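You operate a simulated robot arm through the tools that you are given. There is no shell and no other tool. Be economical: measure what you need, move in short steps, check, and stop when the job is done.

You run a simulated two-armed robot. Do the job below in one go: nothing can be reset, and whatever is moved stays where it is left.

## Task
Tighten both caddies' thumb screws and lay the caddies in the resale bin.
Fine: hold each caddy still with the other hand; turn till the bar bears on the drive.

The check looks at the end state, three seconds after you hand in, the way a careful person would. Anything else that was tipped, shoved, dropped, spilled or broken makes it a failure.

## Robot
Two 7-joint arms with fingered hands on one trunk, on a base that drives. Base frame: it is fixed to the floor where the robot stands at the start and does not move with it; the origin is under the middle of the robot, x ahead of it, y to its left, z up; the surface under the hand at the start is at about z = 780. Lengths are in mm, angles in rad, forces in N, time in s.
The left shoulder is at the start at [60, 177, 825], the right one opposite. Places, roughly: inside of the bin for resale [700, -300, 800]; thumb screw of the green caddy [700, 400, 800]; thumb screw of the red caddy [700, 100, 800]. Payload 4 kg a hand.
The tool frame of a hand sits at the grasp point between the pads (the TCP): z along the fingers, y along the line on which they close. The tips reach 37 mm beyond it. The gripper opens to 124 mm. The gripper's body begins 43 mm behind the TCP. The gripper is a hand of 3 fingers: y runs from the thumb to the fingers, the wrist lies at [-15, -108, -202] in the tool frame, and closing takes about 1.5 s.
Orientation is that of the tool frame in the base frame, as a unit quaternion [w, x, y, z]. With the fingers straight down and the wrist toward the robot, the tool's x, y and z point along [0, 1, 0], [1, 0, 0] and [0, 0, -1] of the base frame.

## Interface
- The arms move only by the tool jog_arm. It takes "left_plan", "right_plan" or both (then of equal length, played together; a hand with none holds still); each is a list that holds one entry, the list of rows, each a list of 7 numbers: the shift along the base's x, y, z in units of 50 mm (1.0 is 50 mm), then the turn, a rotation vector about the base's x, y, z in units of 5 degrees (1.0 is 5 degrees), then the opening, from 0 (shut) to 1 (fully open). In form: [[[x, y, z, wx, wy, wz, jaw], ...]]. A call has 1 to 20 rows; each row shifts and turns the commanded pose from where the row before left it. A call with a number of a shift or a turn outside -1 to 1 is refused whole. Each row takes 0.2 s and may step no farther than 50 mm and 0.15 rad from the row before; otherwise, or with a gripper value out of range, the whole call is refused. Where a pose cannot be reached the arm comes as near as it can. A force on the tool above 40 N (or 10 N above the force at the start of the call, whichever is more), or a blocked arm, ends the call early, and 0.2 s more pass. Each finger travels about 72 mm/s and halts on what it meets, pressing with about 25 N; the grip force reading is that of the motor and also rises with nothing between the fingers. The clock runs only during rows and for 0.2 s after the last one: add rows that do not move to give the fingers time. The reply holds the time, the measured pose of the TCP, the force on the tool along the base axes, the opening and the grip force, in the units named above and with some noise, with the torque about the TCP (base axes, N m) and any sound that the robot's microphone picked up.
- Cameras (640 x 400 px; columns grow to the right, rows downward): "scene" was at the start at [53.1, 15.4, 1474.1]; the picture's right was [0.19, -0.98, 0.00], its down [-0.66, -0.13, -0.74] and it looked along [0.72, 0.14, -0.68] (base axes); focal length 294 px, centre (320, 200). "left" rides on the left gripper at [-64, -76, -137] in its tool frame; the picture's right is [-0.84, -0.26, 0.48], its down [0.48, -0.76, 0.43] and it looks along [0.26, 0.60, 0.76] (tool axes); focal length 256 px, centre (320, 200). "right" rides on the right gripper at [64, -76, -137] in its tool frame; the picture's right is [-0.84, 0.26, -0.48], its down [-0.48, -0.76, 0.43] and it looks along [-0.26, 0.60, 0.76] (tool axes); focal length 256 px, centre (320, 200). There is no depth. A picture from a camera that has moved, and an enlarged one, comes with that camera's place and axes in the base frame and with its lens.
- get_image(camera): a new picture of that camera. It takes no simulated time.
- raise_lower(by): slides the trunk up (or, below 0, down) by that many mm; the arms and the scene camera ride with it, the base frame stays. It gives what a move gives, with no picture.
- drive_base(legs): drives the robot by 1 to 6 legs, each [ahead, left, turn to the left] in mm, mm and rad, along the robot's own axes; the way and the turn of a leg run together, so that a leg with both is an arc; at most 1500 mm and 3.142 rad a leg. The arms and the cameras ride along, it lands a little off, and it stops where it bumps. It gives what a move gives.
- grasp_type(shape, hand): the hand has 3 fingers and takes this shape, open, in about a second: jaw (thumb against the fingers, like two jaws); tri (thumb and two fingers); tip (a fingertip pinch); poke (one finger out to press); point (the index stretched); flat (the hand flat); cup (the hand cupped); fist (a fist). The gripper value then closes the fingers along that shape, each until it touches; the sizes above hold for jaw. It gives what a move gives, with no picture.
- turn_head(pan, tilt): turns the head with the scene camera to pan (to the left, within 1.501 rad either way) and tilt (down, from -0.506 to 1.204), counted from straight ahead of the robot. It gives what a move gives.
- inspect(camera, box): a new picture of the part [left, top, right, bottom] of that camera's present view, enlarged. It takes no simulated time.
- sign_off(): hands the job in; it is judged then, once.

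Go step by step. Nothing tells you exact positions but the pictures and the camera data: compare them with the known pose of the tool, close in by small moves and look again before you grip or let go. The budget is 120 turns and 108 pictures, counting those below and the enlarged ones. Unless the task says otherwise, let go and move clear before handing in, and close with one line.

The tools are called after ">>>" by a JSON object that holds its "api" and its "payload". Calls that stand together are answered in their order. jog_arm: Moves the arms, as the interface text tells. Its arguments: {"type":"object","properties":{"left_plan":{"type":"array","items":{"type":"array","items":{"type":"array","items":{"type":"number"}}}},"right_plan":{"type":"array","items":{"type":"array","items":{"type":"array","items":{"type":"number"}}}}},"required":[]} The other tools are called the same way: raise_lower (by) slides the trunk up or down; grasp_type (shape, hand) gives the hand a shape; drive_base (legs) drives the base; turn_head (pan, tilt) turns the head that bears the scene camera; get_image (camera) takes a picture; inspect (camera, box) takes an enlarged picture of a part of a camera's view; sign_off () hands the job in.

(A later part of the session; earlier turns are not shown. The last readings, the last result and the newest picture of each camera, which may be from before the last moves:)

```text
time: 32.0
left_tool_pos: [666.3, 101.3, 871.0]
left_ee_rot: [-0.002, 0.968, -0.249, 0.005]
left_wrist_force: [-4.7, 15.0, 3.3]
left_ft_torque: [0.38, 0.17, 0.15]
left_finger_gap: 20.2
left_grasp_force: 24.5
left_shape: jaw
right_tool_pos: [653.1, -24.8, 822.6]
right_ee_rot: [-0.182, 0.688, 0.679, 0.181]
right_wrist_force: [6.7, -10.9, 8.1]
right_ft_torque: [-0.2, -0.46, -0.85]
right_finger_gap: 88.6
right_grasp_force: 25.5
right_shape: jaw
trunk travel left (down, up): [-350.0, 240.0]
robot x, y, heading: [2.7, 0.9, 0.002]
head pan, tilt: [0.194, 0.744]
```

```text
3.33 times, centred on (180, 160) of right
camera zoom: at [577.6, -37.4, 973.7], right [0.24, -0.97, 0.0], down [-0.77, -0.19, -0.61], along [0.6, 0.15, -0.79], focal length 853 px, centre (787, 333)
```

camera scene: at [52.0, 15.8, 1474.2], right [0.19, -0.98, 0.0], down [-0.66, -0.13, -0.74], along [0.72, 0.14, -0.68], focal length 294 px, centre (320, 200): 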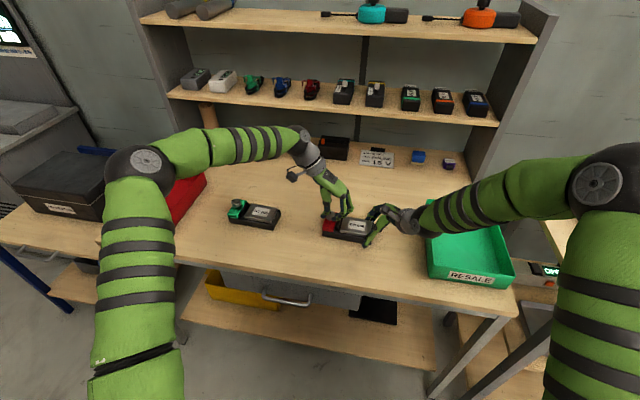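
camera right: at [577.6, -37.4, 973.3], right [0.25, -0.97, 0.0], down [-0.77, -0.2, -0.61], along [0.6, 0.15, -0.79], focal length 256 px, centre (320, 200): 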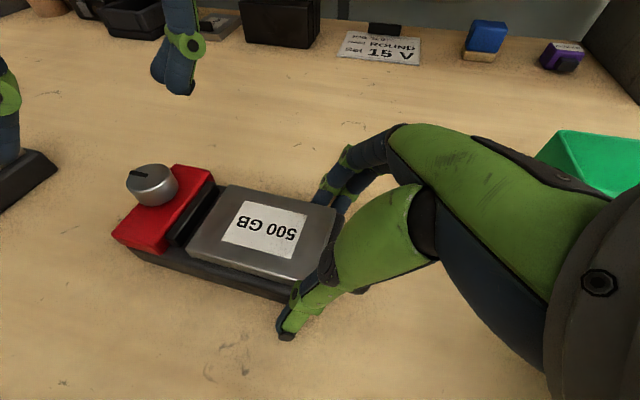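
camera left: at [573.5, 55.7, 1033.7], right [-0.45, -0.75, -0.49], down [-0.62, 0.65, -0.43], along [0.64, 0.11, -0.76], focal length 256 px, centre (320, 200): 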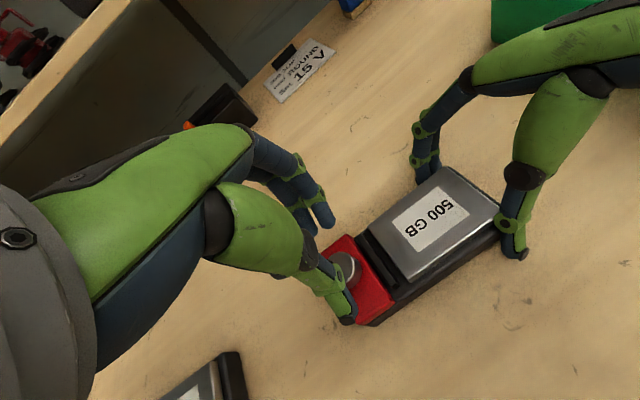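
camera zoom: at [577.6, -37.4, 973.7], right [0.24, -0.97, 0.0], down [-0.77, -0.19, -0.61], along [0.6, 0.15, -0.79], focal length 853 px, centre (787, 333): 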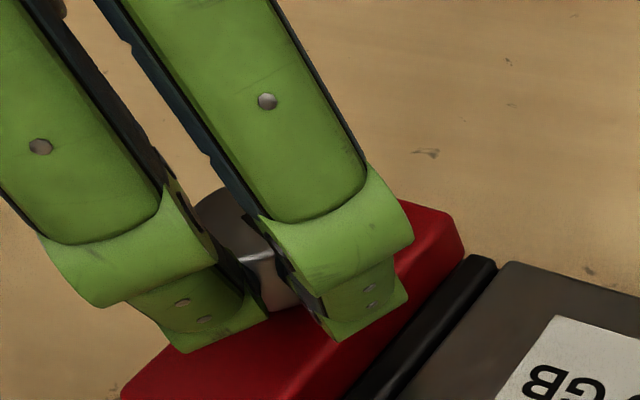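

It looks close to contact, and the fingers may have begun to slip. I'll release, wind back and look at the gap clearly.

>>> {"api": "jog_arm", "payload": {"left_plan": [[[0, 0, 0.02, 0, 0, 0, 0.35], [0, 0, 0.02, 0, 0, 0, 0.42], [0, 0, 0.5, 0, 0, 0, 0.42], [0, 0, 0, 0, 0, 1, 0.42], [0, 0, 0, 0, 0, 1, 0.42], [0, 0, 0, 0, 0, 1, 0.42], [0, 0, 0, 0, 0, 1, 0.42], [0, 0, 0, 0, 0, 1, 0.42], [0, 0, 0, 0, 0, 1, 0.42], [0, 0, 0, 0, 0, 1, 0.42], [0, 0, 0, 0, 0, 1, 0.42], [0, 0, 0, 0, 0, 1, 0.42], [0, 0, 0, 0, 0, 1, 0.42], [0, 0, 0, 0, 0, 1, 0.42], [0, 0, 0, 0, 0, 1, 0.42], [0, 0, 0, 0, 0, 1, 0.42], [0, 0, 0, 0, 0, 1, 0.42], [0, 0, 0, 0, 0, 1, 0.42], [0, 0, 0, 0, 0, 1, 0.42], [0, 0, 0, 0, 0, 1, 0.42]]], "right_plan": [[[0, 0, 0, 0, 0, 0, 0.3], [0, 0, 0, 0, 0, 0, 0.3], [0, 0, 0, 0, 0, 0, 0.3], [0, 0, 0, 0, 0, 0, 0.3], [0, 0, 0, 0, 0, 0, 0.3], [0, 0, 0, 0, 0, 0, 0.3], [0, 0, 0, 0, 0, 0, 0.3], [0, 0, 0, 0, 0, 0, 0.3], [0, 0, 0, 0, 0, 0, 0.3], [0, 0, 0, 0, 0, 0, 0.3], [0, 0, 0, 0, 0, 0, 0.3], [0, 0, 0, 0, 0, 0, 0.3], [0, 0, 0, 0, 0, 0, 0.3], [0, 0, 0, 0, 0, 0, 0.3], [0, 0, 0, 0, 0, 0, 0.3], [0, 0, 0, 0, 0, 0, 0.3], [0, 0, 0, 0, 0, 0, 0.3], [0, 0, 0, 0, 0, 0, 0.3], [0, 0, 0, 0, 0, 0, 0.3], [0, 0, 0, 0, 0, 0, 0.3]]]}}

>>> {"api": "inspect", "payload": {"camera": "right", "box": [120, 120, 280, 240]}}

```text
time: 36.2
left_tool_pos: [667.5, 101.3, 898.5]
left_ee_rot: [-0.003, 0.881, 0.472, 0.003]
left_wrist_force: [1.5, 0.6, 0.0]
left_ft_torque: [0.01, 0.02, -0.01]
left_finger_gap: 52.1
left_grasp_force: 0.2
left_shape: jaw
right_tool_pos: [652.0, -26.1, 822.7]
right_ee_rot: [-0.182, 0.688, 0.679, 0.181]
right_wrist_force: [-1.5, 0.5, 6.7]
right_ft_torque: [0.09, -0.29, -0.02]
right_finger_gap: 88.3
right_grasp_force: 24.9
right_shape: jaw
trunk travel left (down, up): [-350.0, 240.0]
robot x, y, heading: [2.0, -0.4, -0.005]
head pan, tilt: [0.194, 0.744]
```

```text
3.33 times, centred on (200, 180) of right
camera zoom: at [577.5, -37.3, 973.3], right [0.25, -0.97, 0.0], down [-0.77, -0.2, -0.61], along [0.59, 0.15, -0.79], focal length 853 px, centre (720, 267)
```

zoom: 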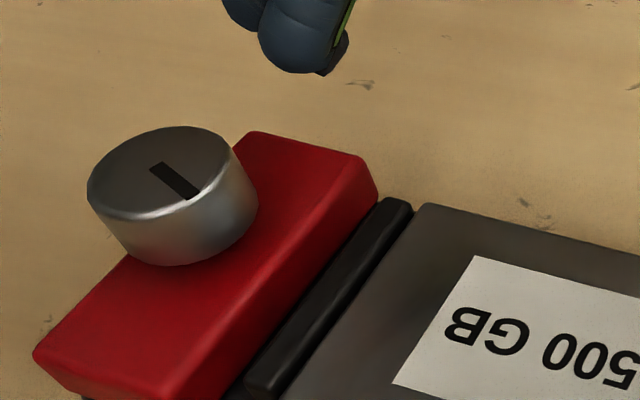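

There is still possibly a hairline gap. I'll do one more stroke and watch for resistance.

>>> {"api": "jog_arm", "payload": {"left_plan": [[[0, 0, -0.54, 0, 0, 0, 0.42], [0, 0, 0, 0, 0, 0, 0.05], [0, 0, 0, 0, 0, 0, 0.05], [0, 0, 0, 0, 0, 0, 0.05], [0, 0, 0, 0, 0, -1, 0.05], [0, 0, 0, 0, 0, -1, 0.05], [0, 0, 0, 0, 0, -1, 0.05], [0, 0, 0, 0, 0, -1, 0.05], [0, 0, 0, 0, 0, -1, 0.05], [0, 0, 0, 0, 0, -1, 0.05], [0, 0, 0, 0, 0, -1, 0.05], [0, 0, 0, 0, 0, -1, 0.05]]], "right_plan": [[[0, 0, 0, 0, 0, 0, 0.3], [0, 0, 0, 0, 0, 0, 0.3], [0, 0, 0, 0, 0, 0, 0.3], [0, 0, 0, 0, 0, 0, 0.3], [0, 0, 0, 0, 0, 0, 0.3], [0, 0, 0, 0, 0, 0, 0.3], [0, 0, 0, 0, 0, 0, 0.3], [0, 0, 0, 0, 0, 0, 0.3], [0, 0, 0, 0, 0, 0, 0.3], [0, 0, 0, 0, 0, 0, 0.3], [0, 0, 0, 0, 0, 0, 0.3], [0, 0, 0, 0, 0, 0, 0.3]]]}}

>>> {"api": "inspect", "payload": {"camera": "right", "box": [120, 120, 280, 240]}}

```text
time: 38.8
left_tool_pos: [665.9, 100.5, 870.5]
left_ee_rot: [-0.002, 0.99, 0.141, 0.003]
left_wrist_force: [-6.5, 4.1, 8.9]
left_ft_torque: [0.1, 0.16, 0.19]
left_finger_gap: 19.0
left_grasp_force: 25.0
left_shape: jaw
right_tool_pos: [651.0, -25.9, 822.3]
right_ee_rot: [-0.182, 0.688, 0.679, 0.181]
right_wrist_force: [5.8, -0.8, 3.0]
right_ft_torque: [-0.05, -0.32, -0.54]
right_finger_gap: 88.7
right_grasp_force: 25.4
right_shape: jaw
trunk travel left (down, up): [-350.0, 240.0]
robot x, y, heading: [-2.5, -0.7, 0.003]
head pan, tilt: [0.194, 0.744]
```

```text
3.33 times, centred on (200, 180) of right
camera zoom: at [577.3, -37.4, 973.7], right [0.24, -0.97, 0.0], down [-0.76, -0.19, -0.61], along [0.6, 0.15, -0.79], focal length 853 px, centre (720, 267)
```

zoom: 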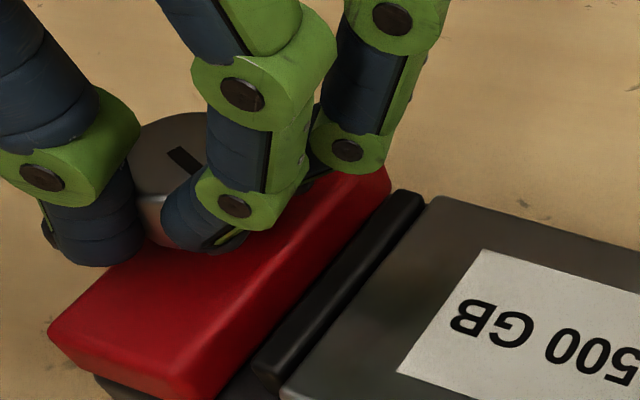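

The slot hardly moved in that stroke, so the fingers slipped on the knob, which suggests the bar is bearing. I'll release, lift away and check the gap from several views.

>>> {"api": "jog_arm", "payload": {"left_plan": [[[0, 0, 0.02, 0, 0, 0, 0.35], [0, 0, 0.02, 0, 0, 0, 0.42], [0, 0, 0.6, 0, 0, 1, 0.42], [0, 0.5, 0.8, 0, 0, 1, 0.42], [0, 0.8, 0.6, 0, 0, 1, 0.42], [0, 0.8, 0, 0, 0, 1, 0.42], [0, 0, 0, 0, 0, 1, 0.42], [0, 0, 0, 0, 0, 1, 0.42], [0, 0, 0, 0, 0, 1, 0.42], [0, 0, 0, 0, 0, 1, 0.42], [0, 0, 0, 0, 0, 1, 0.42]]]}}

>>> {"api": "inspect", "payload": {"camera": "right", "box": [120, 120, 280, 240]}}

>>> {"api": "inspect", "payload": {"camera": "scene", "box": [300, 200, 400, 260]}}

>>> {"api": "get_image", "payload": {"camera": "left"}}

```text
time: 41.2
left_tool_pos: [666.0, 204.5, 973.0]
left_ee_rot: [-0.003, 0.86, 0.51, 0.003]
left_wrist_force: [0.1, -0.6, -0.2]
left_ft_torque: [-0.02, 0.02, 0.02]
left_finger_gap: 51.9
left_grasp_force: 0.1
left_shape: jaw
right_tool_pos: [652.3, -25.7, 822.9]
right_ee_rot: [-0.182, 0.687, 0.68, 0.18]
right_wrist_force: [-0.9, -1.6, 5.4]
right_ft_torque: [0.07, -0.31, -0.13]
right_finger_gap: 88.4
right_grasp_force: 25.5
right_shape: jaw
trunk travel left (down, up): [-350.0, 240.0]
robot x, y, heading: [-0.2, -0.1, -0.001]
head pan, tilt: [0.194, 0.744]
```

```text
3.33 times, centred on (200, 180) of right
camera zoom: at [577.5, -37.3, 973.3], right [0.25, -0.97, 0.0], down [-0.77, -0.2, -0.61], along [0.59, 0.15, -0.79], focal length 853 px, centre (720, 267)
```

zoom: 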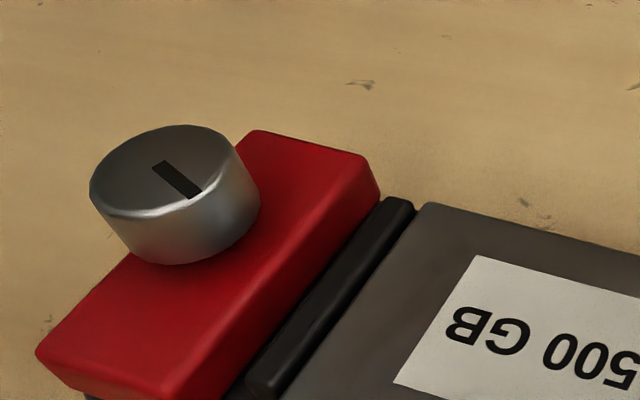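

```text
6.40 times, centred on (350, 230) of scene
camera zoom: at [52.8, 15.2, 1474.1], right [0.19, -0.98, 0.0], down [-0.66, -0.13, -0.74], along [0.72, 0.14, -0.68], focal length 1882 px, centre (128, 8)
```

zoom: 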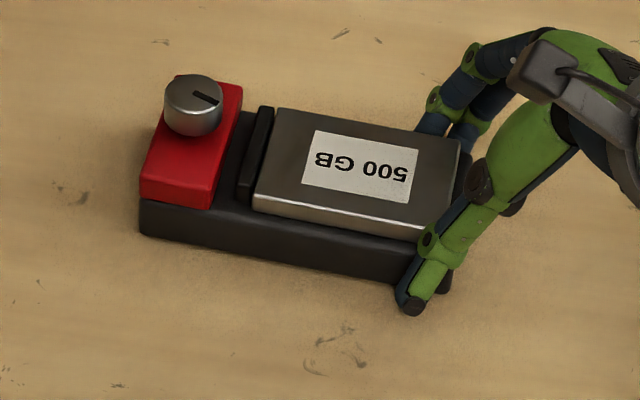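

```text
71 pictures are left
camera left: at [568.6, 183.7, 1109.6], right [-0.63, -0.61, -0.49], down [-0.43, 0.79, -0.43], along [0.65, -0.06, -0.76], focal length 256 px, centre (320, 200)
```

left: 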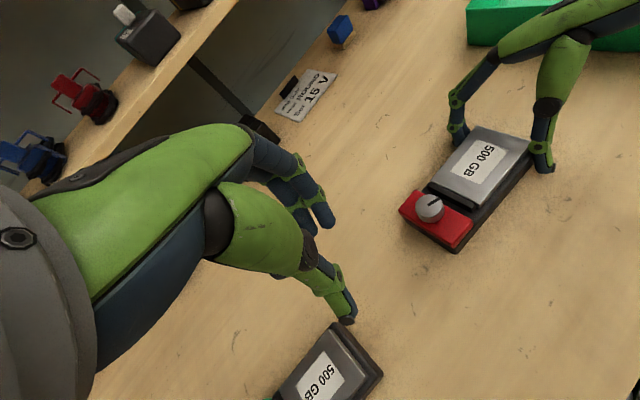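

The slot is unchanged, so the knob has stalled. I'll zoom once more on the bar and drive contact.

>>> {"api": "inspect", "payload": {"camera": "right", "box": [170, 165, 240, 225]}}

>>> {"api": "inspect", "payload": {"camera": "left", "box": [400, 170, 500, 240]}}

```text
6.67 times, centred on (205, 195) of right
camera zoom: at [577.5, -37.3, 973.3], right [0.25, -0.97, 0.0], down [-0.77, -0.2, -0.61], along [0.59, 0.15, -0.79], focal length 1707 px, centre (1087, 233)
```

zoom: 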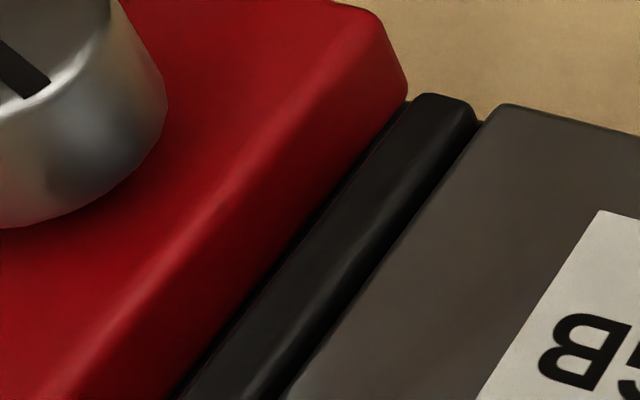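

```text
5.71 times, centred on (450, 205) of left
camera zoom: at [568.6, 183.7, 1109.6], right [-0.63, -0.61, -0.49], down [-0.43, 0.79, -0.43], along [0.65, -0.06, -0.76], focal length 1463 px, centre (-423, 171)
```

zoom: 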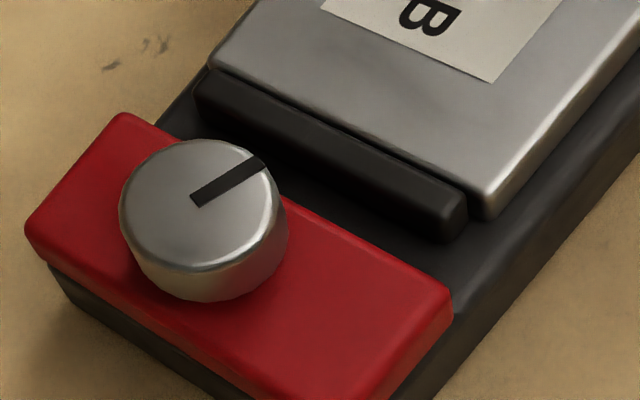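

The bar now sits flush against the drive, so the red caddy is tight. I'll release the right hand, park the left one away, straighten the right and regrip at the caddy's middle for lifting.

>>> {"api": "jog_arm", "payload": {"left_plan": [[[-0.3, 0.5, 0.3, 0, 0, 0, 0.5], [-0.3, 0.5, 0.3, 0, 0, 0, 0.5], [-0.3, 0.5, 0.3, 0, 0, 0, 0.5], [-0.3, 0.5, 0.3, 0, 0, 0, 0.5], [-0.3, 0.5, 0.3, 0, 0, 0, 0.5], [-0.3, 0.5, 0.2, 0, 0, 0, 0.5], [0, 0, 0, 0, 0, 0, 0.5], [0, 0, 0, 0, 0, 0, 0.5], [0, 0, 0, 0, 0, 0, 0.5], [0, 0, 0, 0, 0, 0, 0.5], [0, 0, 0, 0, 0, 0, 0.5], [0, 0, 0, 0, 0, 0, 0.5], [0, 0, 0, 0, 0, 0, 0.5]]], "right_plan": [[[0, 0, 0, 0, 0, 0, 0.8], [0, 0, 0, 0, 0, 0, 1], [0, 0, 0, 0, 0, 0, 1], [0, -0.2, 0.4, 0, 0, 0, 1], [0, -0.2, 0.5, 0, 0, 0, 1], [0, 0, 0.5, -1, 0, 0, 1], [0, 0, 0.1, -1, 0, 0, 1], [0, 0.2, 0, -1, 0, 0, 1], [0, 0.3, 0, -1, 0, 0, 1], [0, 0.5, 0, -1, 0, 0, 1], [0, 0.5, 0, -1, 0, 0, 1], [0, 0.36, 0, 0, 0, 0, 1], [0, 0, 0, 0, 0, 0, 1]]]}}

>>> {"api": "get_image", "payload": {"camera": "right"}}

>>> {"api": "get_image", "payload": {"camera": "scene"}}

```text
time: 44.0
left_tool_pos: [576.2, 354.9, 1058.0]
left_ee_rot: [-0.003, 0.86, 0.51, 0.003]
left_wrist_force: [-0.1, 0.2, -0.4]
left_ft_torque: [0.01, 0.02, 0.03]
left_finger_gap: 61.9
left_grasp_force: 0.1
left_shape: jaw
right_tool_pos: [652.1, 49.4, 897.7]
right_ee_rot: [0.002, 0.712, 0.702, -0.002]
right_wrist_force: [0.1, 0.2, -0.3]
right_ft_torque: [-0.03, 0.01, 0.04]
right_finger_gap: 123.5
right_grasp_force: 0.1
right_shape: jaw
trunk travel left (down, up): [-350.0, 240.0]
robot x, y, heading: [-0.2, 0.6, -0.001]
head pan, tilt: [0.194, 0.744]
```

```text
68 pictures are left
camera right: at [576.8, 114.3, 1034.1], right [0.25, -0.84, 0.49], down [-0.77, -0.48, -0.43], along [0.59, -0.27, -0.76], focal length 256 px, centre (320, 200)
```

right: 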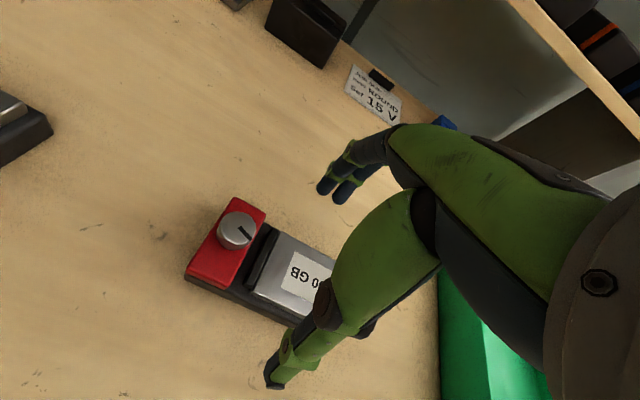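

```text
67 pictures are left
camera scene: at [53.1, 15.4, 1474.1], right [0.19, -0.98, 0.0], down [-0.66, -0.13, -0.74], along [0.72, 0.14, -0.68], focal length 294 px, centre (320, 200)
```

scene: 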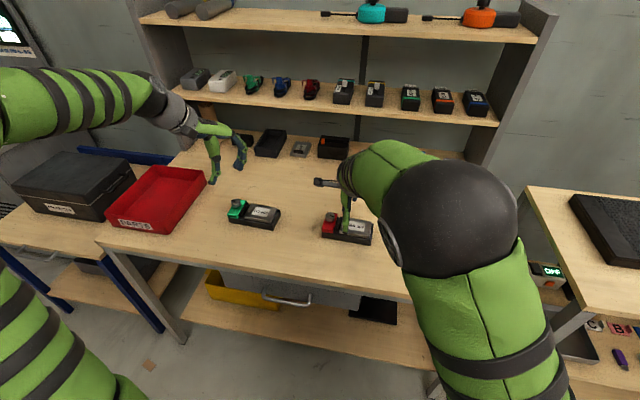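

The right hand is upright over the caddy's middle and the left is parked. From the scene picture the bin rim is about x 540–800, y −375 to −180. I'll lower the right hand and grip.

>>> {"api": "jog_arm", "payload": {"right_plan": [[[0, -0.05, -0.5, 0, 0, 0, 1], [0, -0.05, -0.5, 0, 0, 0, 1], [0, 0, -0.4, 0, 0, 0, 1], [0, 0, -0.13, 0, 0, 0, 1], [0, 0, 0, 0, 0, 0, 1]]]}}

>>> {"api": "get_image", "payload": {"camera": "right"}}

>>> {"api": "inspect", "payload": {"camera": "left", "box": [350, 0, 640, 180]}}

```text
time: 45.2
left_tool_pos: [576.3, 356.3, 1056.7]
left_ee_rot: [-0.004, 0.86, 0.51, 0.002]
left_wrist_force: [-0.4, -0.3, -0.6]
left_ft_torque: [0.0, 0.01, 0.04]
left_finger_gap: 61.8
left_grasp_force: 0.1
left_shape: jaw
right_tool_pos: [651.8, 43.7, 822.3]
right_ee_rot: [0.003, 0.711, 0.703, -0.001]
right_wrist_force: [0.0, 0.8, 0.0]
right_ft_torque: [-0.02, 0.03, 0.01]
right_finger_gap: 123.7
right_grasp_force: 0.1
right_shape: jaw
trunk travel left (down, up): [-350.0, 240.0]
robot x, y, heading: [-0.9, -0.7, -0.003]
head pan, tilt: [0.194, 0.744]
```

```text
66 pictures are left
camera right: at [578.0, 108.0, 958.4], right [0.25, -0.84, 0.49], down [-0.77, -0.48, -0.43], along [0.59, -0.27, -0.76], focal length 256 px, centre (320, 200)
```

right: 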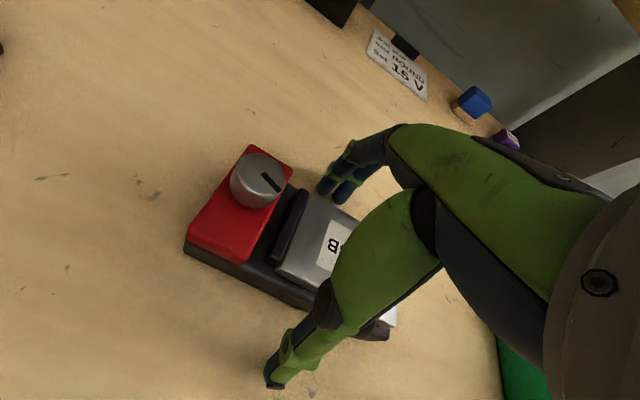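

```text
2.21 times, centred on (495, 90) of left
camera zoom: at [478.9, 335.0, 1194.3], right [-0.63, -0.61, -0.49], down [-0.43, 0.79, -0.43], along [0.65, -0.06, -0.76], focal length 565 px, centre (-66, 443)
```

zoom: 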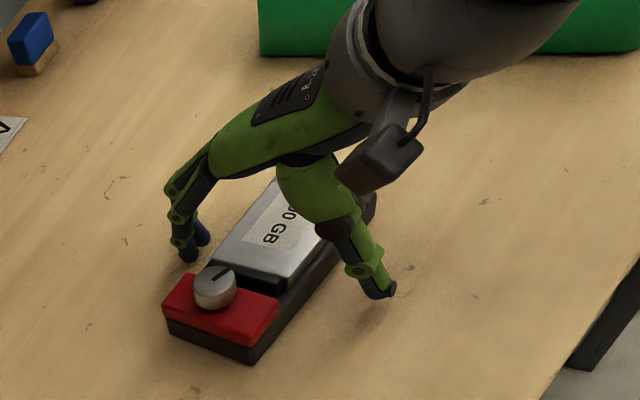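

>>> {"api": "jog_arm", "payload": {"right_plan": [[[0, 0, 0, 0, 0, 0, 0.6], [0, 0, 0, 0, 0, 0, 0.4], [0, 0, 0, 0, 0, 0, 0.3], [0, 0, 0, 0, 0, 0, 0.3], [0, 0, 0, 0, 0, 0, 0.3], [0, 0, 0, 0, 0, 0, 0.3], [0, 0, 0.3, 0, 0, 0, 0.3], [0, 0, 0.3, 0, 0, 0, 0.3], [0, 0, 0, 0, 0, 0, 0.3]]]}}

>>> {"api": "get_image", "payload": {"camera": "right"}}

>>> {"api": "inspect", "payload": {"camera": "left", "box": [350, 0, 640, 180]}}

```text
time: 47.2
left_tool_pos: [577.4, 356.6, 1057.7]
left_ee_rot: [-0.003, 0.861, 0.509, 0.003]
left_wrist_force: [0.4, -0.1, -1.0]
left_ft_torque: [0.02, 0.01, 0.0]
left_finger_gap: 61.7
left_grasp_force: 0.1
left_shape: jaw
right_tool_pos: [652.7, 42.7, 851.3]
right_ee_rot: [0.001, 0.712, 0.703, -0.002]
right_wrist_force: [0.3, -0.2, -2.6]
right_ft_torque: [-0.02, 0.03, 0.02]
right_finger_gap: 86.5
right_grasp_force: 25.1
right_shape: jaw
trunk travel left (down, up): [-350.0, 240.0]
robot x, y, heading: [-4.1, 0.6, 0.003]
head pan, tilt: [0.194, 0.744]
```

```text
64 pictures are left
camera right: at [578.0, 108.1, 987.8], right [0.25, -0.84, 0.49], down [-0.77, -0.48, -0.43], along [0.59, -0.27, -0.76], focal length 256 px, centre (320, 200)
```

right: 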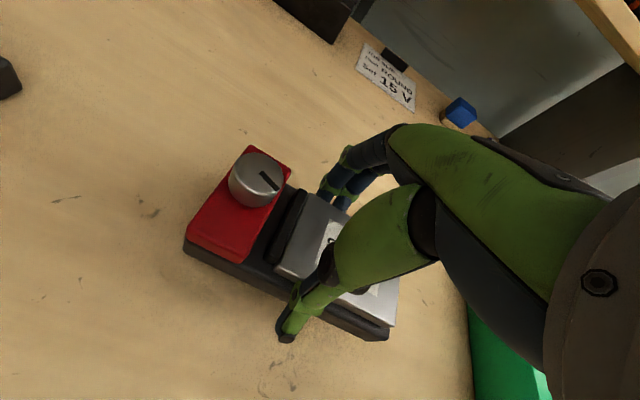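

```text
2.21 times, centred on (495, 90) of left
camera zoom: at [479.0, 335.0, 1194.3], right [-0.63, -0.61, -0.49], down [-0.43, 0.79, -0.43], along [0.65, -0.06, -0.76], focal length 565 px, centre (-66, 443)
```

zoom: 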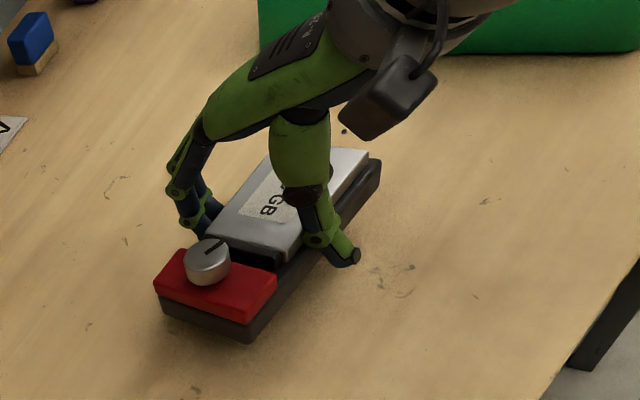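

The caddy is lifted level and gripped at its centre of mass. I'll raise it and carry it over the bin.

>>> {"api": "jog_arm", "payload": {"right_plan": [[[0, 0, 0.7, 0, 0, 0, 0.3], [0, 0, 0.7, 0, 0, 0, 0.3], [0, 0, 0.7, 0, 0, 0, 0.3], [0.2, -0.6, 0.2, 0, 0, 0, 0.3], [0.2, -0.75, 0, 0, 0, 0, 0.3], [0.2, -0.75, 0, 0, 0, 0, 0.3], [0.2, -0.75, 0, 0, 0, 0, 0.3], [0.2, -0.75, 0, 0, 0, 0, 0.3], [0.2, -0.75, 0, 0, 0, 0, 0.3], [0.2, -0.75, 0, 0, 0, 0, 0.3], [0.1, -0.75, 0, 0, 0, 0, 0.3], [0.1, -0.55, 0, 0, 0, 0, 0.3], [0, 0, 0, 0, 0, 0, 0.3]]]}}

>>> {"api": "get_image", "payload": {"camera": "right"}}

>>> {"api": "get_image", "payload": {"camera": "scene"}}

```text
time: 50.0
left_tool_pos: [575.6, 357.2, 1058.4]
left_ee_rot: [-0.004, 0.861, 0.509, 0.003]
left_wrist_force: [-1.1, 0.5, 0.2]
left_ft_torque: [0.01, -0.01, -0.01]
left_finger_gap: 61.5
left_grasp_force: 0.0
left_shape: jaw
right_tool_pos: [733.4, -277.6, 964.2]
right_ee_rot: [0.001, 0.712, 0.702, -0.002]
right_wrist_force: [-0.8, -0.2, -2.4]
right_ft_torque: [0.0, 0.01, 0.0]
right_finger_gap: 86.8
right_grasp_force: 25.2
right_shape: jaw
trunk travel left (down, up): [-350.0, 240.0]
robot x, y, heading: [-0.5, -0.5, 0.001]
head pan, tilt: [0.194, 0.744]
```

```text
62 pictures are left
camera right: at [658.2, -212.8, 1101.4], right [0.25, -0.84, 0.49], down [-0.77, -0.48, -0.43], along [0.59, -0.27, -0.76], focal length 256 px, centre (320, 200)
```

right: 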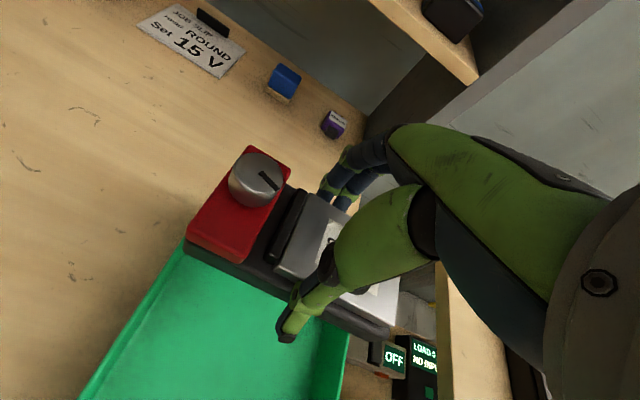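

```text
61 pictures are left
camera scene: at [53.4, 15.4, 1474.1], right [0.19, -0.98, 0.0], down [-0.67, -0.13, -0.74], along [0.72, 0.14, -0.68], focal length 294 px, centre (320, 200)
```

scene: 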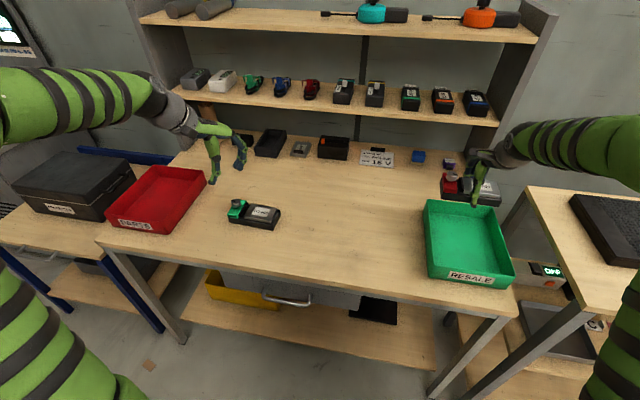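

I'll zoom into the bin to measure its rim and floor before lowering.

>>> {"api": "inspect", "payload": {"camera": "scene", "box": [410, 150, 530, 300]}}

```text
2.67 times, centred on (470, 225) of scene
camera zoom: at [53.4, 15.4, 1474.1], right [0.19, -0.98, 0.0], down [-0.67, -0.13, -0.74], along [0.72, 0.14, -0.68], focal length 784 px, centre (-80, 133)
```

zoom: 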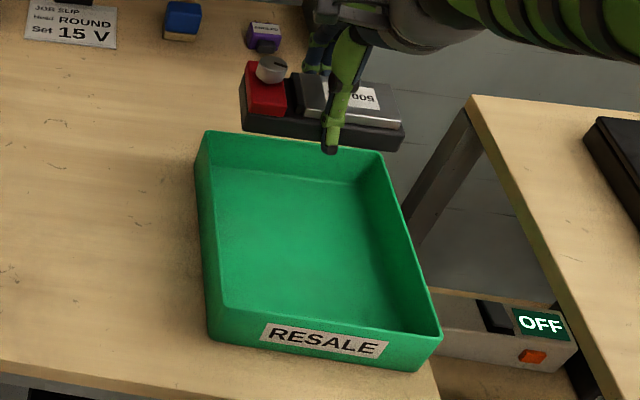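

The bin's inside is about x 553–803, y −388 to −195. I'll put the red caddy toward the back at about (727, −290), leaving room in front. I'll lower part way first and look.

>>> {"api": "jog_arm", "payload": {"right_plan": [[[-0.12, -0.24, -0.4, 0, 0, 0, 0.3], [0, 0, -0.4, 0, 0, 0, 0.3], [0, 0, -0.4, 0, 0, 0, 0.3], [0, 0, -0.4, 0, 0, 0, 0.3], [0, 0, 0, 0, 0, 0, 0.3]]]}}

>>> {"api": "inspect", "payload": {"camera": "scene", "box": [410, 150, 530, 300]}}

>>> {"api": "get_image", "payload": {"camera": "right"}}

```text
time: 51.2
left_tool_pos: [575.9, 356.3, 1057.6]
left_ee_rot: [-0.003, 0.86, 0.51, 0.003]
left_wrist_force: [0.1, -0.1, 1.1]
left_ft_torque: [-0.02, 0.0, -0.02]
left_finger_gap: 61.9
left_grasp_force: 0.0
left_shape: jaw
right_tool_pos: [725.3, -289.1, 883.8]
right_ee_rot: [0.001, 0.711, 0.703, -0.002]
right_wrist_force: [0.5, 0.7, -3.1]
right_ft_torque: [-0.02, 0.03, 0.0]
right_finger_gap: 86.6
right_grasp_force: 25.6
right_shape: jaw
trunk travel left (down, up): [-350.0, 240.0]
robot x, y, heading: [1.9, -1.1, -0.004]
head pan, tilt: [0.194, 0.744]
```

```text
2.67 times, centred on (470, 225) of scene
camera zoom: at [53.4, 15.4, 1474.1], right [0.19, -0.98, 0.0], down [-0.67, -0.13, -0.74], along [0.72, 0.14, -0.68], focal length 784 px, centre (-80, 133)
```

zoom: 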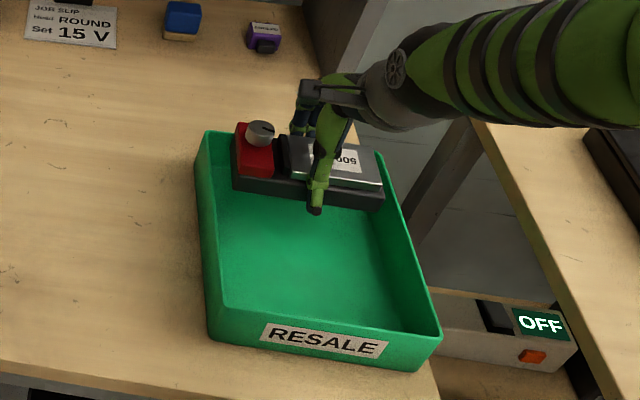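

```text
58 pictures are left
camera right: at [651.2, -223.4, 1021.0], right [0.25, -0.84, 0.49], down [-0.77, -0.48, -0.43], along [0.59, -0.27, -0.76], focal length 256 px, centre (320, 200)
```

right: 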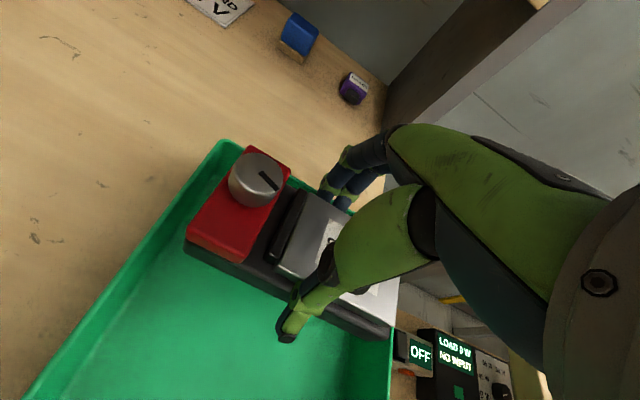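

The caddy's centre is about 8 mm to the left of the bin floor's centre. I'll shift −8 mm in y and lower gently.

>>> {"api": "jog_arm", "payload": {"right_plan": [[[0.04, -0.16, 0, 0, 0, 0, 0.3], [0, 0, -0.3, 0, 0, 0, 0.3], [0, 0, -0.3, 0, 0, 0, 0.3], [0, 0, -0.3, 0, 0, 0, 0.3], [0, 0, 0, 0, 0, 0, 0.3]]]}}

>>> {"api": "inspect", "payload": {"camera": "scene", "box": [410, 150, 530, 300]}}

>>> {"api": "get_image", "payload": {"camera": "right"}}

```text
time: 52.1
left_tool_pos: [575.1, 356.1, 1060.2]
left_ee_rot: [-0.003, 0.861, 0.509, 0.003]
left_wrist_force: [0.3, 0.1, 0.8]
left_ft_torque: [0.03, -0.02, 0.0]
left_finger_gap: 61.9
left_grasp_force: 0.1
left_shape: jaw
right_tool_pos: [729.7, -296.9, 858.3]
right_ee_rot: [0.01, 0.711, 0.703, 0.007]
right_wrist_force: [-19.7, 1.1, 23.2]
right_ft_torque: [-0.26, -1.33, -0.11]
right_finger_gap: 85.0
right_grasp_force: 24.8
right_shape: jaw
trunk travel left (down, up): [-350.0, 240.0]
robot x, y, heading: [-6.6, 0.1, -0.001]
head pan, tilt: [0.194, 0.744]
stopped in row 4 (right hand): the force on the tool passed its limit at 48 N (the readings are from after the stop); the commanded pose is now the measured one
```

```text
2.67 times, centred on (470, 225) of scene
camera zoom: at [49.2, 16.1, 1474.6], right [0.19, -0.98, 0.0], down [-0.66, -0.13, -0.74], along [0.72, 0.14, -0.68], focal length 784 px, centre (-80, 133)
```

zoom: 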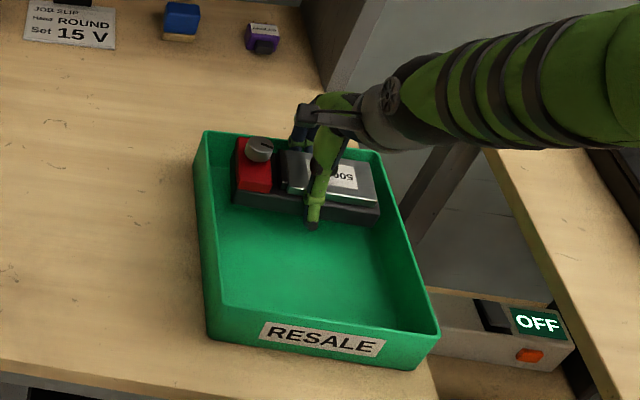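

```text
56 pictures are left
camera right: at [652.0, -231.8, 993.7], right [0.23, -0.84, 0.49], down [-0.76, -0.47, -0.45], along [0.61, -0.27, -0.74], focal length 256 px, centre (320, 200)
```

right: 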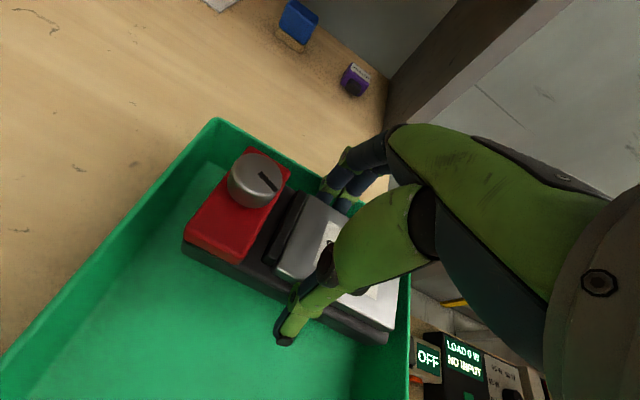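

The far fingers bumped the back rim. I'll rise, back off 30 mm toward the robot and look again.

>>> {"api": "jog_arm", "payload": {"right_plan": [[[-0.1, 0, 0.3, 0, 0, 0, 0.3], [-0.2, 0, 0.3, 0, 0, 0, 0.3], [-0.3, 0, 0, 0, 0, 0, 0.3], [-0.1, 0, 0, 0, 0, 0, 0.3], [0, 0, 0, 0, 0, 0, 0.3]]]}}

>>> {"api": "get_image", "payload": {"camera": "right"}}

>>> {"api": "inspect", "payload": {"camera": "scene", "box": [410, 150, 530, 300]}}

```text
time: 53.4
left_tool_pos: [576.5, 356.7, 1057.5]
left_ee_rot: [-0.002, 0.861, 0.509, 0.002]
left_wrist_force: [-0.6, 0.2, 0.3]
left_ft_torque: [0.02, -0.02, -0.01]
left_finger_gap: 61.8
left_grasp_force: 0.0
left_shape: jaw
right_tool_pos: [697.2, -298.8, 882.9]
right_ee_rot: [0.008, 0.712, 0.702, 0.005]
right_wrist_force: [0.0, 0.1, -2.2]
right_ft_torque: [-0.02, 0.05, -0.02]
right_finger_gap: 86.2
right_grasp_force: 25.2
right_shape: jaw
trunk travel left (down, up): [-350.0, 240.0]
robot x, y, heading: [2.2, 1.0, -0.0]
head pan, tilt: [0.194, 0.744]
```

```text
55 pictures are left
camera right: at [620.4, -233.0, 1018.7], right [0.24, -0.84, 0.49], down [-0.76, -0.47, -0.45], along [0.61, -0.27, -0.75], focal length 256 px, centre (320, 200)
```

right: 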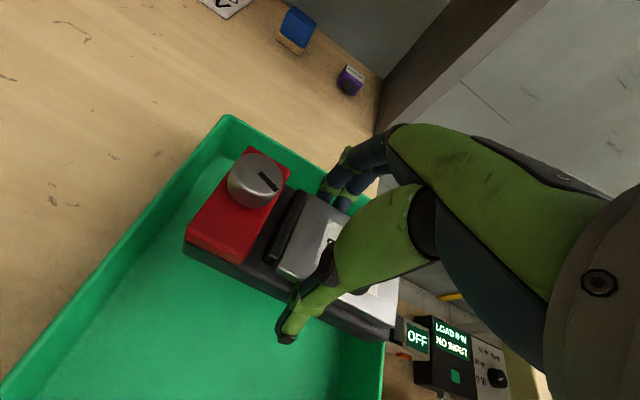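

```text
2.67 times, centred on (470, 225) of scene
camera zoom: at [53.1, 15.3, 1474.1], right [0.19, -0.98, 0.0], down [-0.67, -0.13, -0.74], along [0.72, 0.14, -0.68], focal length 784 px, centre (-80, 133)
```

zoom: 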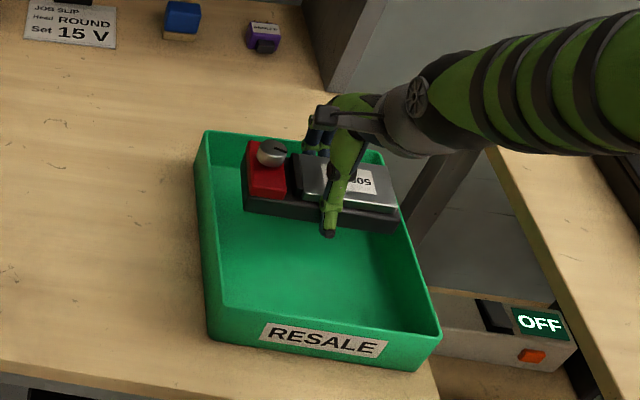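

The bin hasn't moved. I'll lower the red caddy here at x≈697 and can slide it back inside the bin after release.

>>> {"api": "jog_arm", "payload": {"right_plan": [[[0, 0.04, -0.3, 0, 0, 0, 0.3], [0, 0, -0.3, 0, 0, 0, 0.3], [0, 0, -0.25, 0, 0, 0, 0.3], [0, 0, -0.1, 0, 0, 0, 0.3], [0, 0, 0, 0, 0, 0, 0.3]]]}}

>>> {"api": "get_image", "payload": {"camera": "right"}}

>>> {"api": "inspect", "payload": {"camera": "scene", "box": [410, 150, 530, 300]}}

```text
time: 54.5
left_tool_pos: [575.4, 355.3, 1058.0]
left_ee_rot: [-0.003, 0.861, 0.509, 0.002]
left_wrist_force: [-0.2, 0.2, 0.1]
left_ft_torque: [0.01, -0.01, -0.02]
left_finger_gap: 61.8
left_grasp_force: 0.1
left_shape: jaw
right_tool_pos: [697.9, -293.8, 836.8]
right_ee_rot: [0.007, 0.712, 0.702, 0.005]
right_wrist_force: [-0.3, -0.9, -2.5]
right_ft_torque: [-0.05, 0.03, 0.0]
right_finger_gap: 86.1
right_grasp_force: 25.3
right_shape: jaw
trunk travel left (down, up): [-350.0, 240.0]
robot x, y, heading: [-0.2, 0.1, -0.001]
head pan, tilt: [0.194, 0.744]
```

```text
53 pictures are left
camera right: at [620.2, -229.9, 972.6], right [0.24, -0.84, 0.49], down [-0.76, -0.47, -0.45], along [0.61, -0.27, -0.75], focal length 256 px, centre (320, 200)
```

right: 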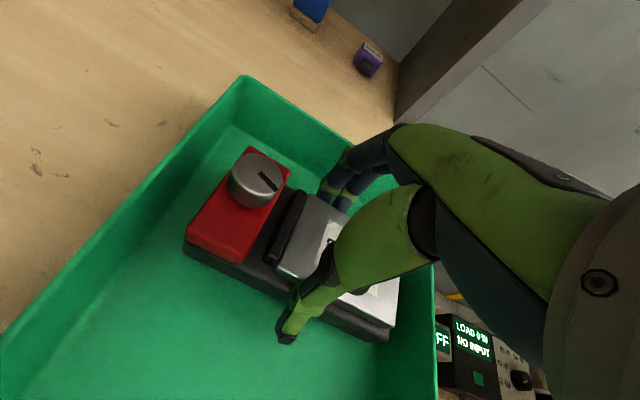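

```text
2.67 times, centred on (470, 225) of scene
camera zoom: at [53.1, 15.3, 1474.1], right [0.19, -0.98, 0.0], down [-0.67, -0.13, -0.74], along [0.72, 0.14, -0.68], focal length 784 px, centre (-80, 133)
```

zoom: 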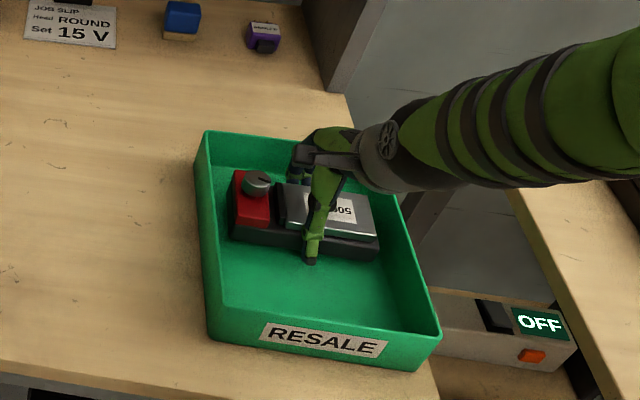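

>>> {"api": "jog_arm", "payload": {"right_plan": [[[0, 0, -0.08, 0, 0, 0, 0.3], [0, 0, -0.08, 0, 0, 0, 0.3], [0, 0, -0.06, 0, 0, 0, 0.3], [0, 0, 0, 0, 0, 0, 0.3]]]}}

```text
time: 55.5
left_tool_pos: [575.6, 356.5, 1058.4]
left_ee_rot: [-0.003, 0.861, 0.509, 0.002]
left_wrist_force: [0.1, -0.3, -0.6]
left_ft_torque: [-0.05, 0.0, 0.06]
left_finger_gap: 61.8
left_grasp_force: 0.1
left_shape: jaw
right_tool_pos: [696.2, -295.5, 827.3]
right_ee_rot: [0.008, 0.712, 0.702, 0.006]
right_wrist_force: [-1.2, -0.6, 6.9]
right_ft_torque: [0.0, -0.08, -0.06]
right_finger_gap: 86.3
right_grasp_force: 25.2
right_shape: jaw
trunk travel left (down, up): [-350.0, 240.0]
robot x, y, heading: [0.3, 3.3, 0.003]
head pan, tilt: [0.194, 0.744]
```

The caddy is resting on the bin floor (7 N). I'll open just enough and lift straight out.

>>> {"api": "jog_arm", "payload": {"right_plan": [[[0, 0, 0.02, 0, 0, 0, 0.82], [0, 0, 0, 0, 0, 0, 0.85], [0, 0, 0, 0, 0, 0, 0.85], [0, 0, 0.5, 0, 0, 0, 0.85], [0, 0, 0.7, 0, 0, 0, 0.85], [0, 0, 0.7, 0, 0, 0, 0.85], [0, 0, 0, 0, 0, 0, 0.85]]]}}

>>> {"api": "get_image", "payload": {"camera": "right"}}

>>> {"api": "inspect", "payload": {"camera": "scene", "box": [410, 150, 530, 300]}}

```text
time: 57.1
left_tool_pos: [576.6, 357.7, 1058.1]
left_ee_rot: [-0.003, 0.861, 0.509, 0.002]
left_wrist_force: [-0.4, -0.5, -1.4]
left_ft_torque: [0.0, -0.01, 0.0]
left_finger_gap: 61.6
left_grasp_force: 0.0
left_shape: jaw
right_tool_pos: [694.6, -296.9, 922.7]
right_ee_rot: [0.008, 0.711, 0.703, 0.005]
right_wrist_force: [0.5, 0.0, -0.1]
right_ft_torque: [-0.02, -0.02, 0.01]
right_finger_gap: 105.1
right_grasp_force: 0.1
right_shape: jaw
trunk travel left (down, up): [-350.0, 240.0]
robot x, y, heading: [-4.1, -0.0, -0.004]
head pan, tilt: [0.194, 0.744]
```

```text
51 pictures are left
camera right: at [617.0, -231.7, 1056.4], right [0.24, -0.84, 0.49], down [-0.76, -0.47, -0.45], along [0.61, -0.27, -0.75], focal length 256 px, centre (320, 200)
```

right: 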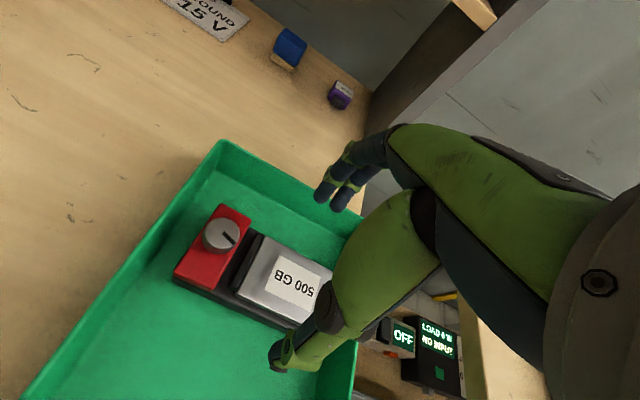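

```text
2.67 times, centred on (470, 225) of scene
camera zoom: at [52.9, 15.4, 1474.1], right [0.19, -0.98, 0.0], down [-0.66, -0.13, -0.74], along [0.72, 0.14, -0.68], focal length 784 px, centre (-80, 133)
```

zoom: 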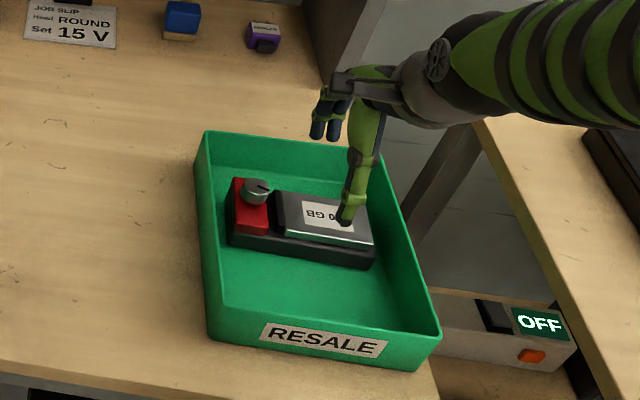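

The red caddy lies flat in the bin. I'll close the right hand, lower it in front of the caddy and slide the caddy about 40 mm back to make room for the green one.

>>> {"api": "jog_arm", "payload": {"right_plan": [[[-0.6, 0.03, 0, 0, 0, 0, 0.4], [-0.7, 0.03, 0, 0, 0, 0, 0], [-0.6, 0, 0, 0, 0, 0, 0], [0, 0, -0.1, 0, 0, 0, 0], [0, 0, -0.2, 0, 0, 0, 0], [0, 0, 0, 0, 0, 0, 0], [0, 0, 0, 0, 0, 0, 0]]]}}

>>> {"api": "get_image", "payload": {"camera": "right"}}

>>> {"api": "inspect", "payload": {"camera": "scene", "box": [410, 150, 530, 300]}}

```text
time: 58.8
left_tool_pos: [576.1, 356.8, 1058.4]
left_ee_rot: [-0.003, 0.861, 0.508, 0.002]
left_wrist_force: [-0.1, -0.7, -0.2]
left_ft_torque: [0.01, 0.03, 0.0]
left_finger_gap: 61.3
left_grasp_force: 0.2
left_shape: jaw
right_tool_pos: [601.0, -291.5, 903.7]
right_ee_rot: [0.007, 0.712, 0.702, 0.005]
right_wrist_force: [0.2, 0.7, -0.4]
right_ft_torque: [0.04, 0.0, 0.03]
right_finger_gap: 0.0
right_grasp_force: 24.8
right_shape: jaw
trunk travel left (down, up): [-350.0, 240.0]
robot x, y, heading: [1.2, -0.7, 0.001]
head pan, tilt: [0.194, 0.744]
```

```text
49 pictures are left
camera right: at [523.5, -227.8, 1040.3], right [0.24, -0.84, 0.49], down [-0.76, -0.47, -0.45], along [0.61, -0.27, -0.75], focal length 256 px, centre (320, 200)
```

right: 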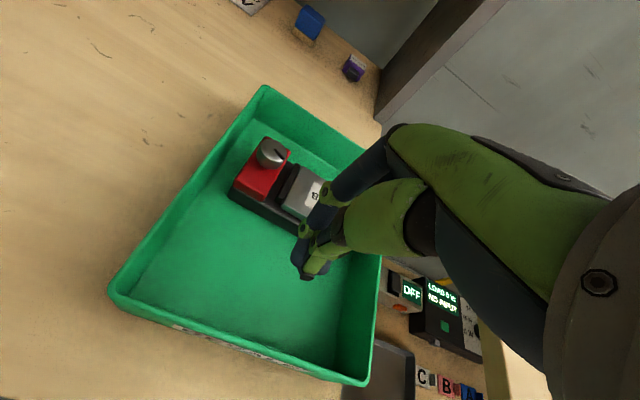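

```text
2.67 times, centred on (470, 225) of scene
camera zoom: at [52.9, 15.4, 1474.1], right [0.19, -0.98, 0.0], down [-0.67, -0.13, -0.74], along [0.72, 0.14, -0.68], focal length 784 px, centre (-80, 133)
```

zoom: 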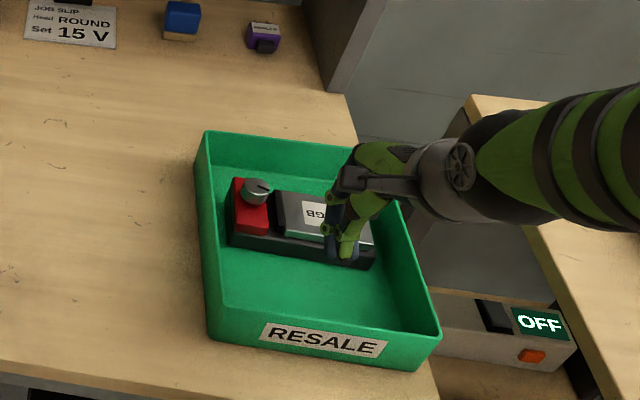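

>>> {"api": "jog_arm", "payload": {"right_plan": [[[-0.1, 0, -0.4, 0, 0, 0, 0], [0, 0, -0.4, 0, 0, 0, 0], [0, 0, -0.4, 0, 0, 0, 0], [0, 0, -0.14, 0, 0, 0, 0], [0, 0, 0, 0, 0, 0, 0]]]}}

>>> {"api": "get_image", "payload": {"camera": "right"}}

>>> {"api": "inspect", "payload": {"camera": "scene", "box": [410, 150, 530, 300]}}

```text
time: 60.0
left_tool_pos: [575.8, 357.1, 1056.4]
left_ee_rot: [-0.003, 0.861, 0.509, 0.002]
left_wrist_force: [-0.2, 0.0, -0.5]
left_ft_torque: [0.01, -0.01, 0.03]
left_finger_gap: 62.0
left_grasp_force: 0.1
left_shape: jaw
right_tool_pos: [597.0, -290.9, 838.4]
right_ee_rot: [0.008, 0.713, 0.701, 0.005]
right_wrist_force: [-0.3, 0.2, 0.5]
right_ft_torque: [0.02, -0.01, -0.01]
right_finger_gap: 0.0
right_grasp_force: 24.2
right_shape: jaw
trunk travel left (down, up): [-350.0, 240.0]
robot x, y, heading: [-0.3, 1.7, -0.002]
head pan, tilt: [0.194, 0.744]
```

```text
47 pictures are left
camera right: at [520.7, -225.7, 974.0], right [0.24, -0.84, 0.49], down [-0.76, -0.47, -0.45], along [0.61, -0.27, -0.75], focal length 256 px, centre (320, 200)
```

right: 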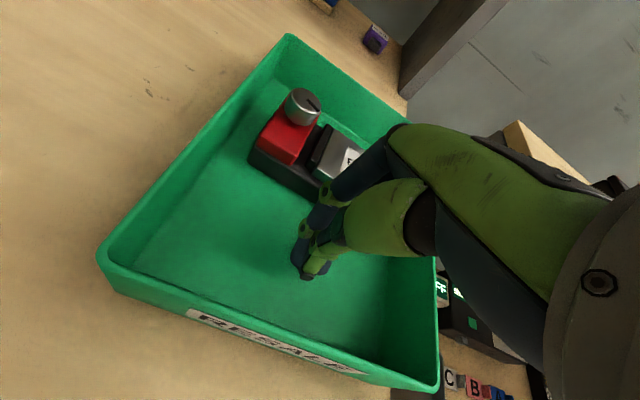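

```text
2.67 times, centred on (470, 225) of scene
camera zoom: at [52.9, 15.4, 1474.1], right [0.19, -0.98, 0.0], down [-0.66, -0.13, -0.74], along [0.72, 0.14, -0.68], focal length 784 px, centre (-80, 133)
```

zoom: 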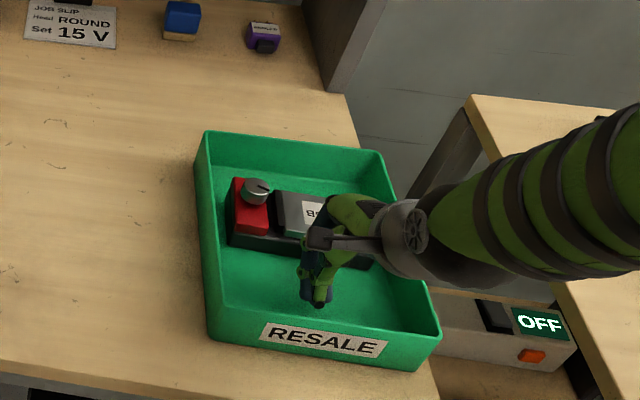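

>>> {"api": "jog_arm", "payload": {"right_plan": [[[0, 0, -0.14, 0, 0, 0, 0], [0.2, 0, 0, 0, 0, 0, 0], [0.2, 0, 0, 0, 0, 0, 0], [0.2, 0, 0, 0, 0, 0, 0], [0.2, 0, 0, 0, 0, 0, 0], [0.2, 0, 0, 0, 0, 0, 0], [0, 0, 0, 0, 0, 0, 0]]]}}

>>> {"api": "inspect", "payload": {"camera": "scene", "box": [410, 150, 530, 300]}}

```text
time: 61.5
left_tool_pos: [576.1, 356.5, 1058.3]
left_ee_rot: [-0.003, 0.861, 0.509, 0.002]
left_wrist_force: [0.3, 0.2, -0.1]
left_ft_torque: [0.02, 0.01, 0.0]
left_finger_gap: 61.6
left_grasp_force: 0.0
left_shape: jaw
right_tool_pos: [646.6, -291.5, 832.3]
right_ee_rot: [0.007, 0.711, 0.703, 0.005]
right_wrist_force: [-0.6, 0.0, 1.4]
right_ft_torque: [0.03, -0.03, 0.01]
right_finger_gap: 0.0
right_grasp_force: 25.0
right_shape: jaw
trunk travel left (down, up): [-350.0, 240.0]
robot x, y, heading: [-0.9, 4.9, 0.001]
head pan, tilt: [0.194, 0.744]
```

```text
2.67 times, centred on (470, 225) of scene
camera zoom: at [53.0, 15.4, 1474.1], right [0.19, -0.98, 0.0], down [-0.67, -0.13, -0.74], along [0.72, 0.14, -0.68], focal length 784 px, centre (-80, 133)
```

zoom: 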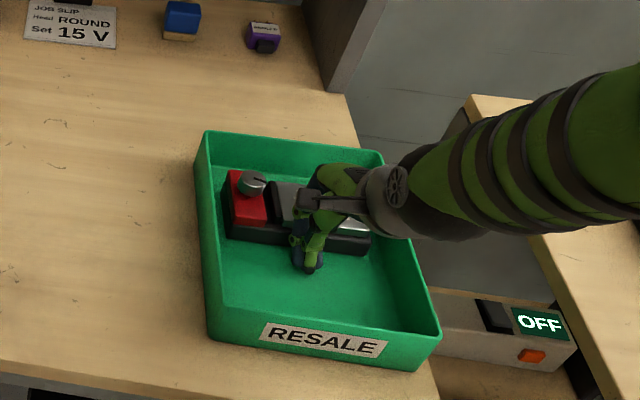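

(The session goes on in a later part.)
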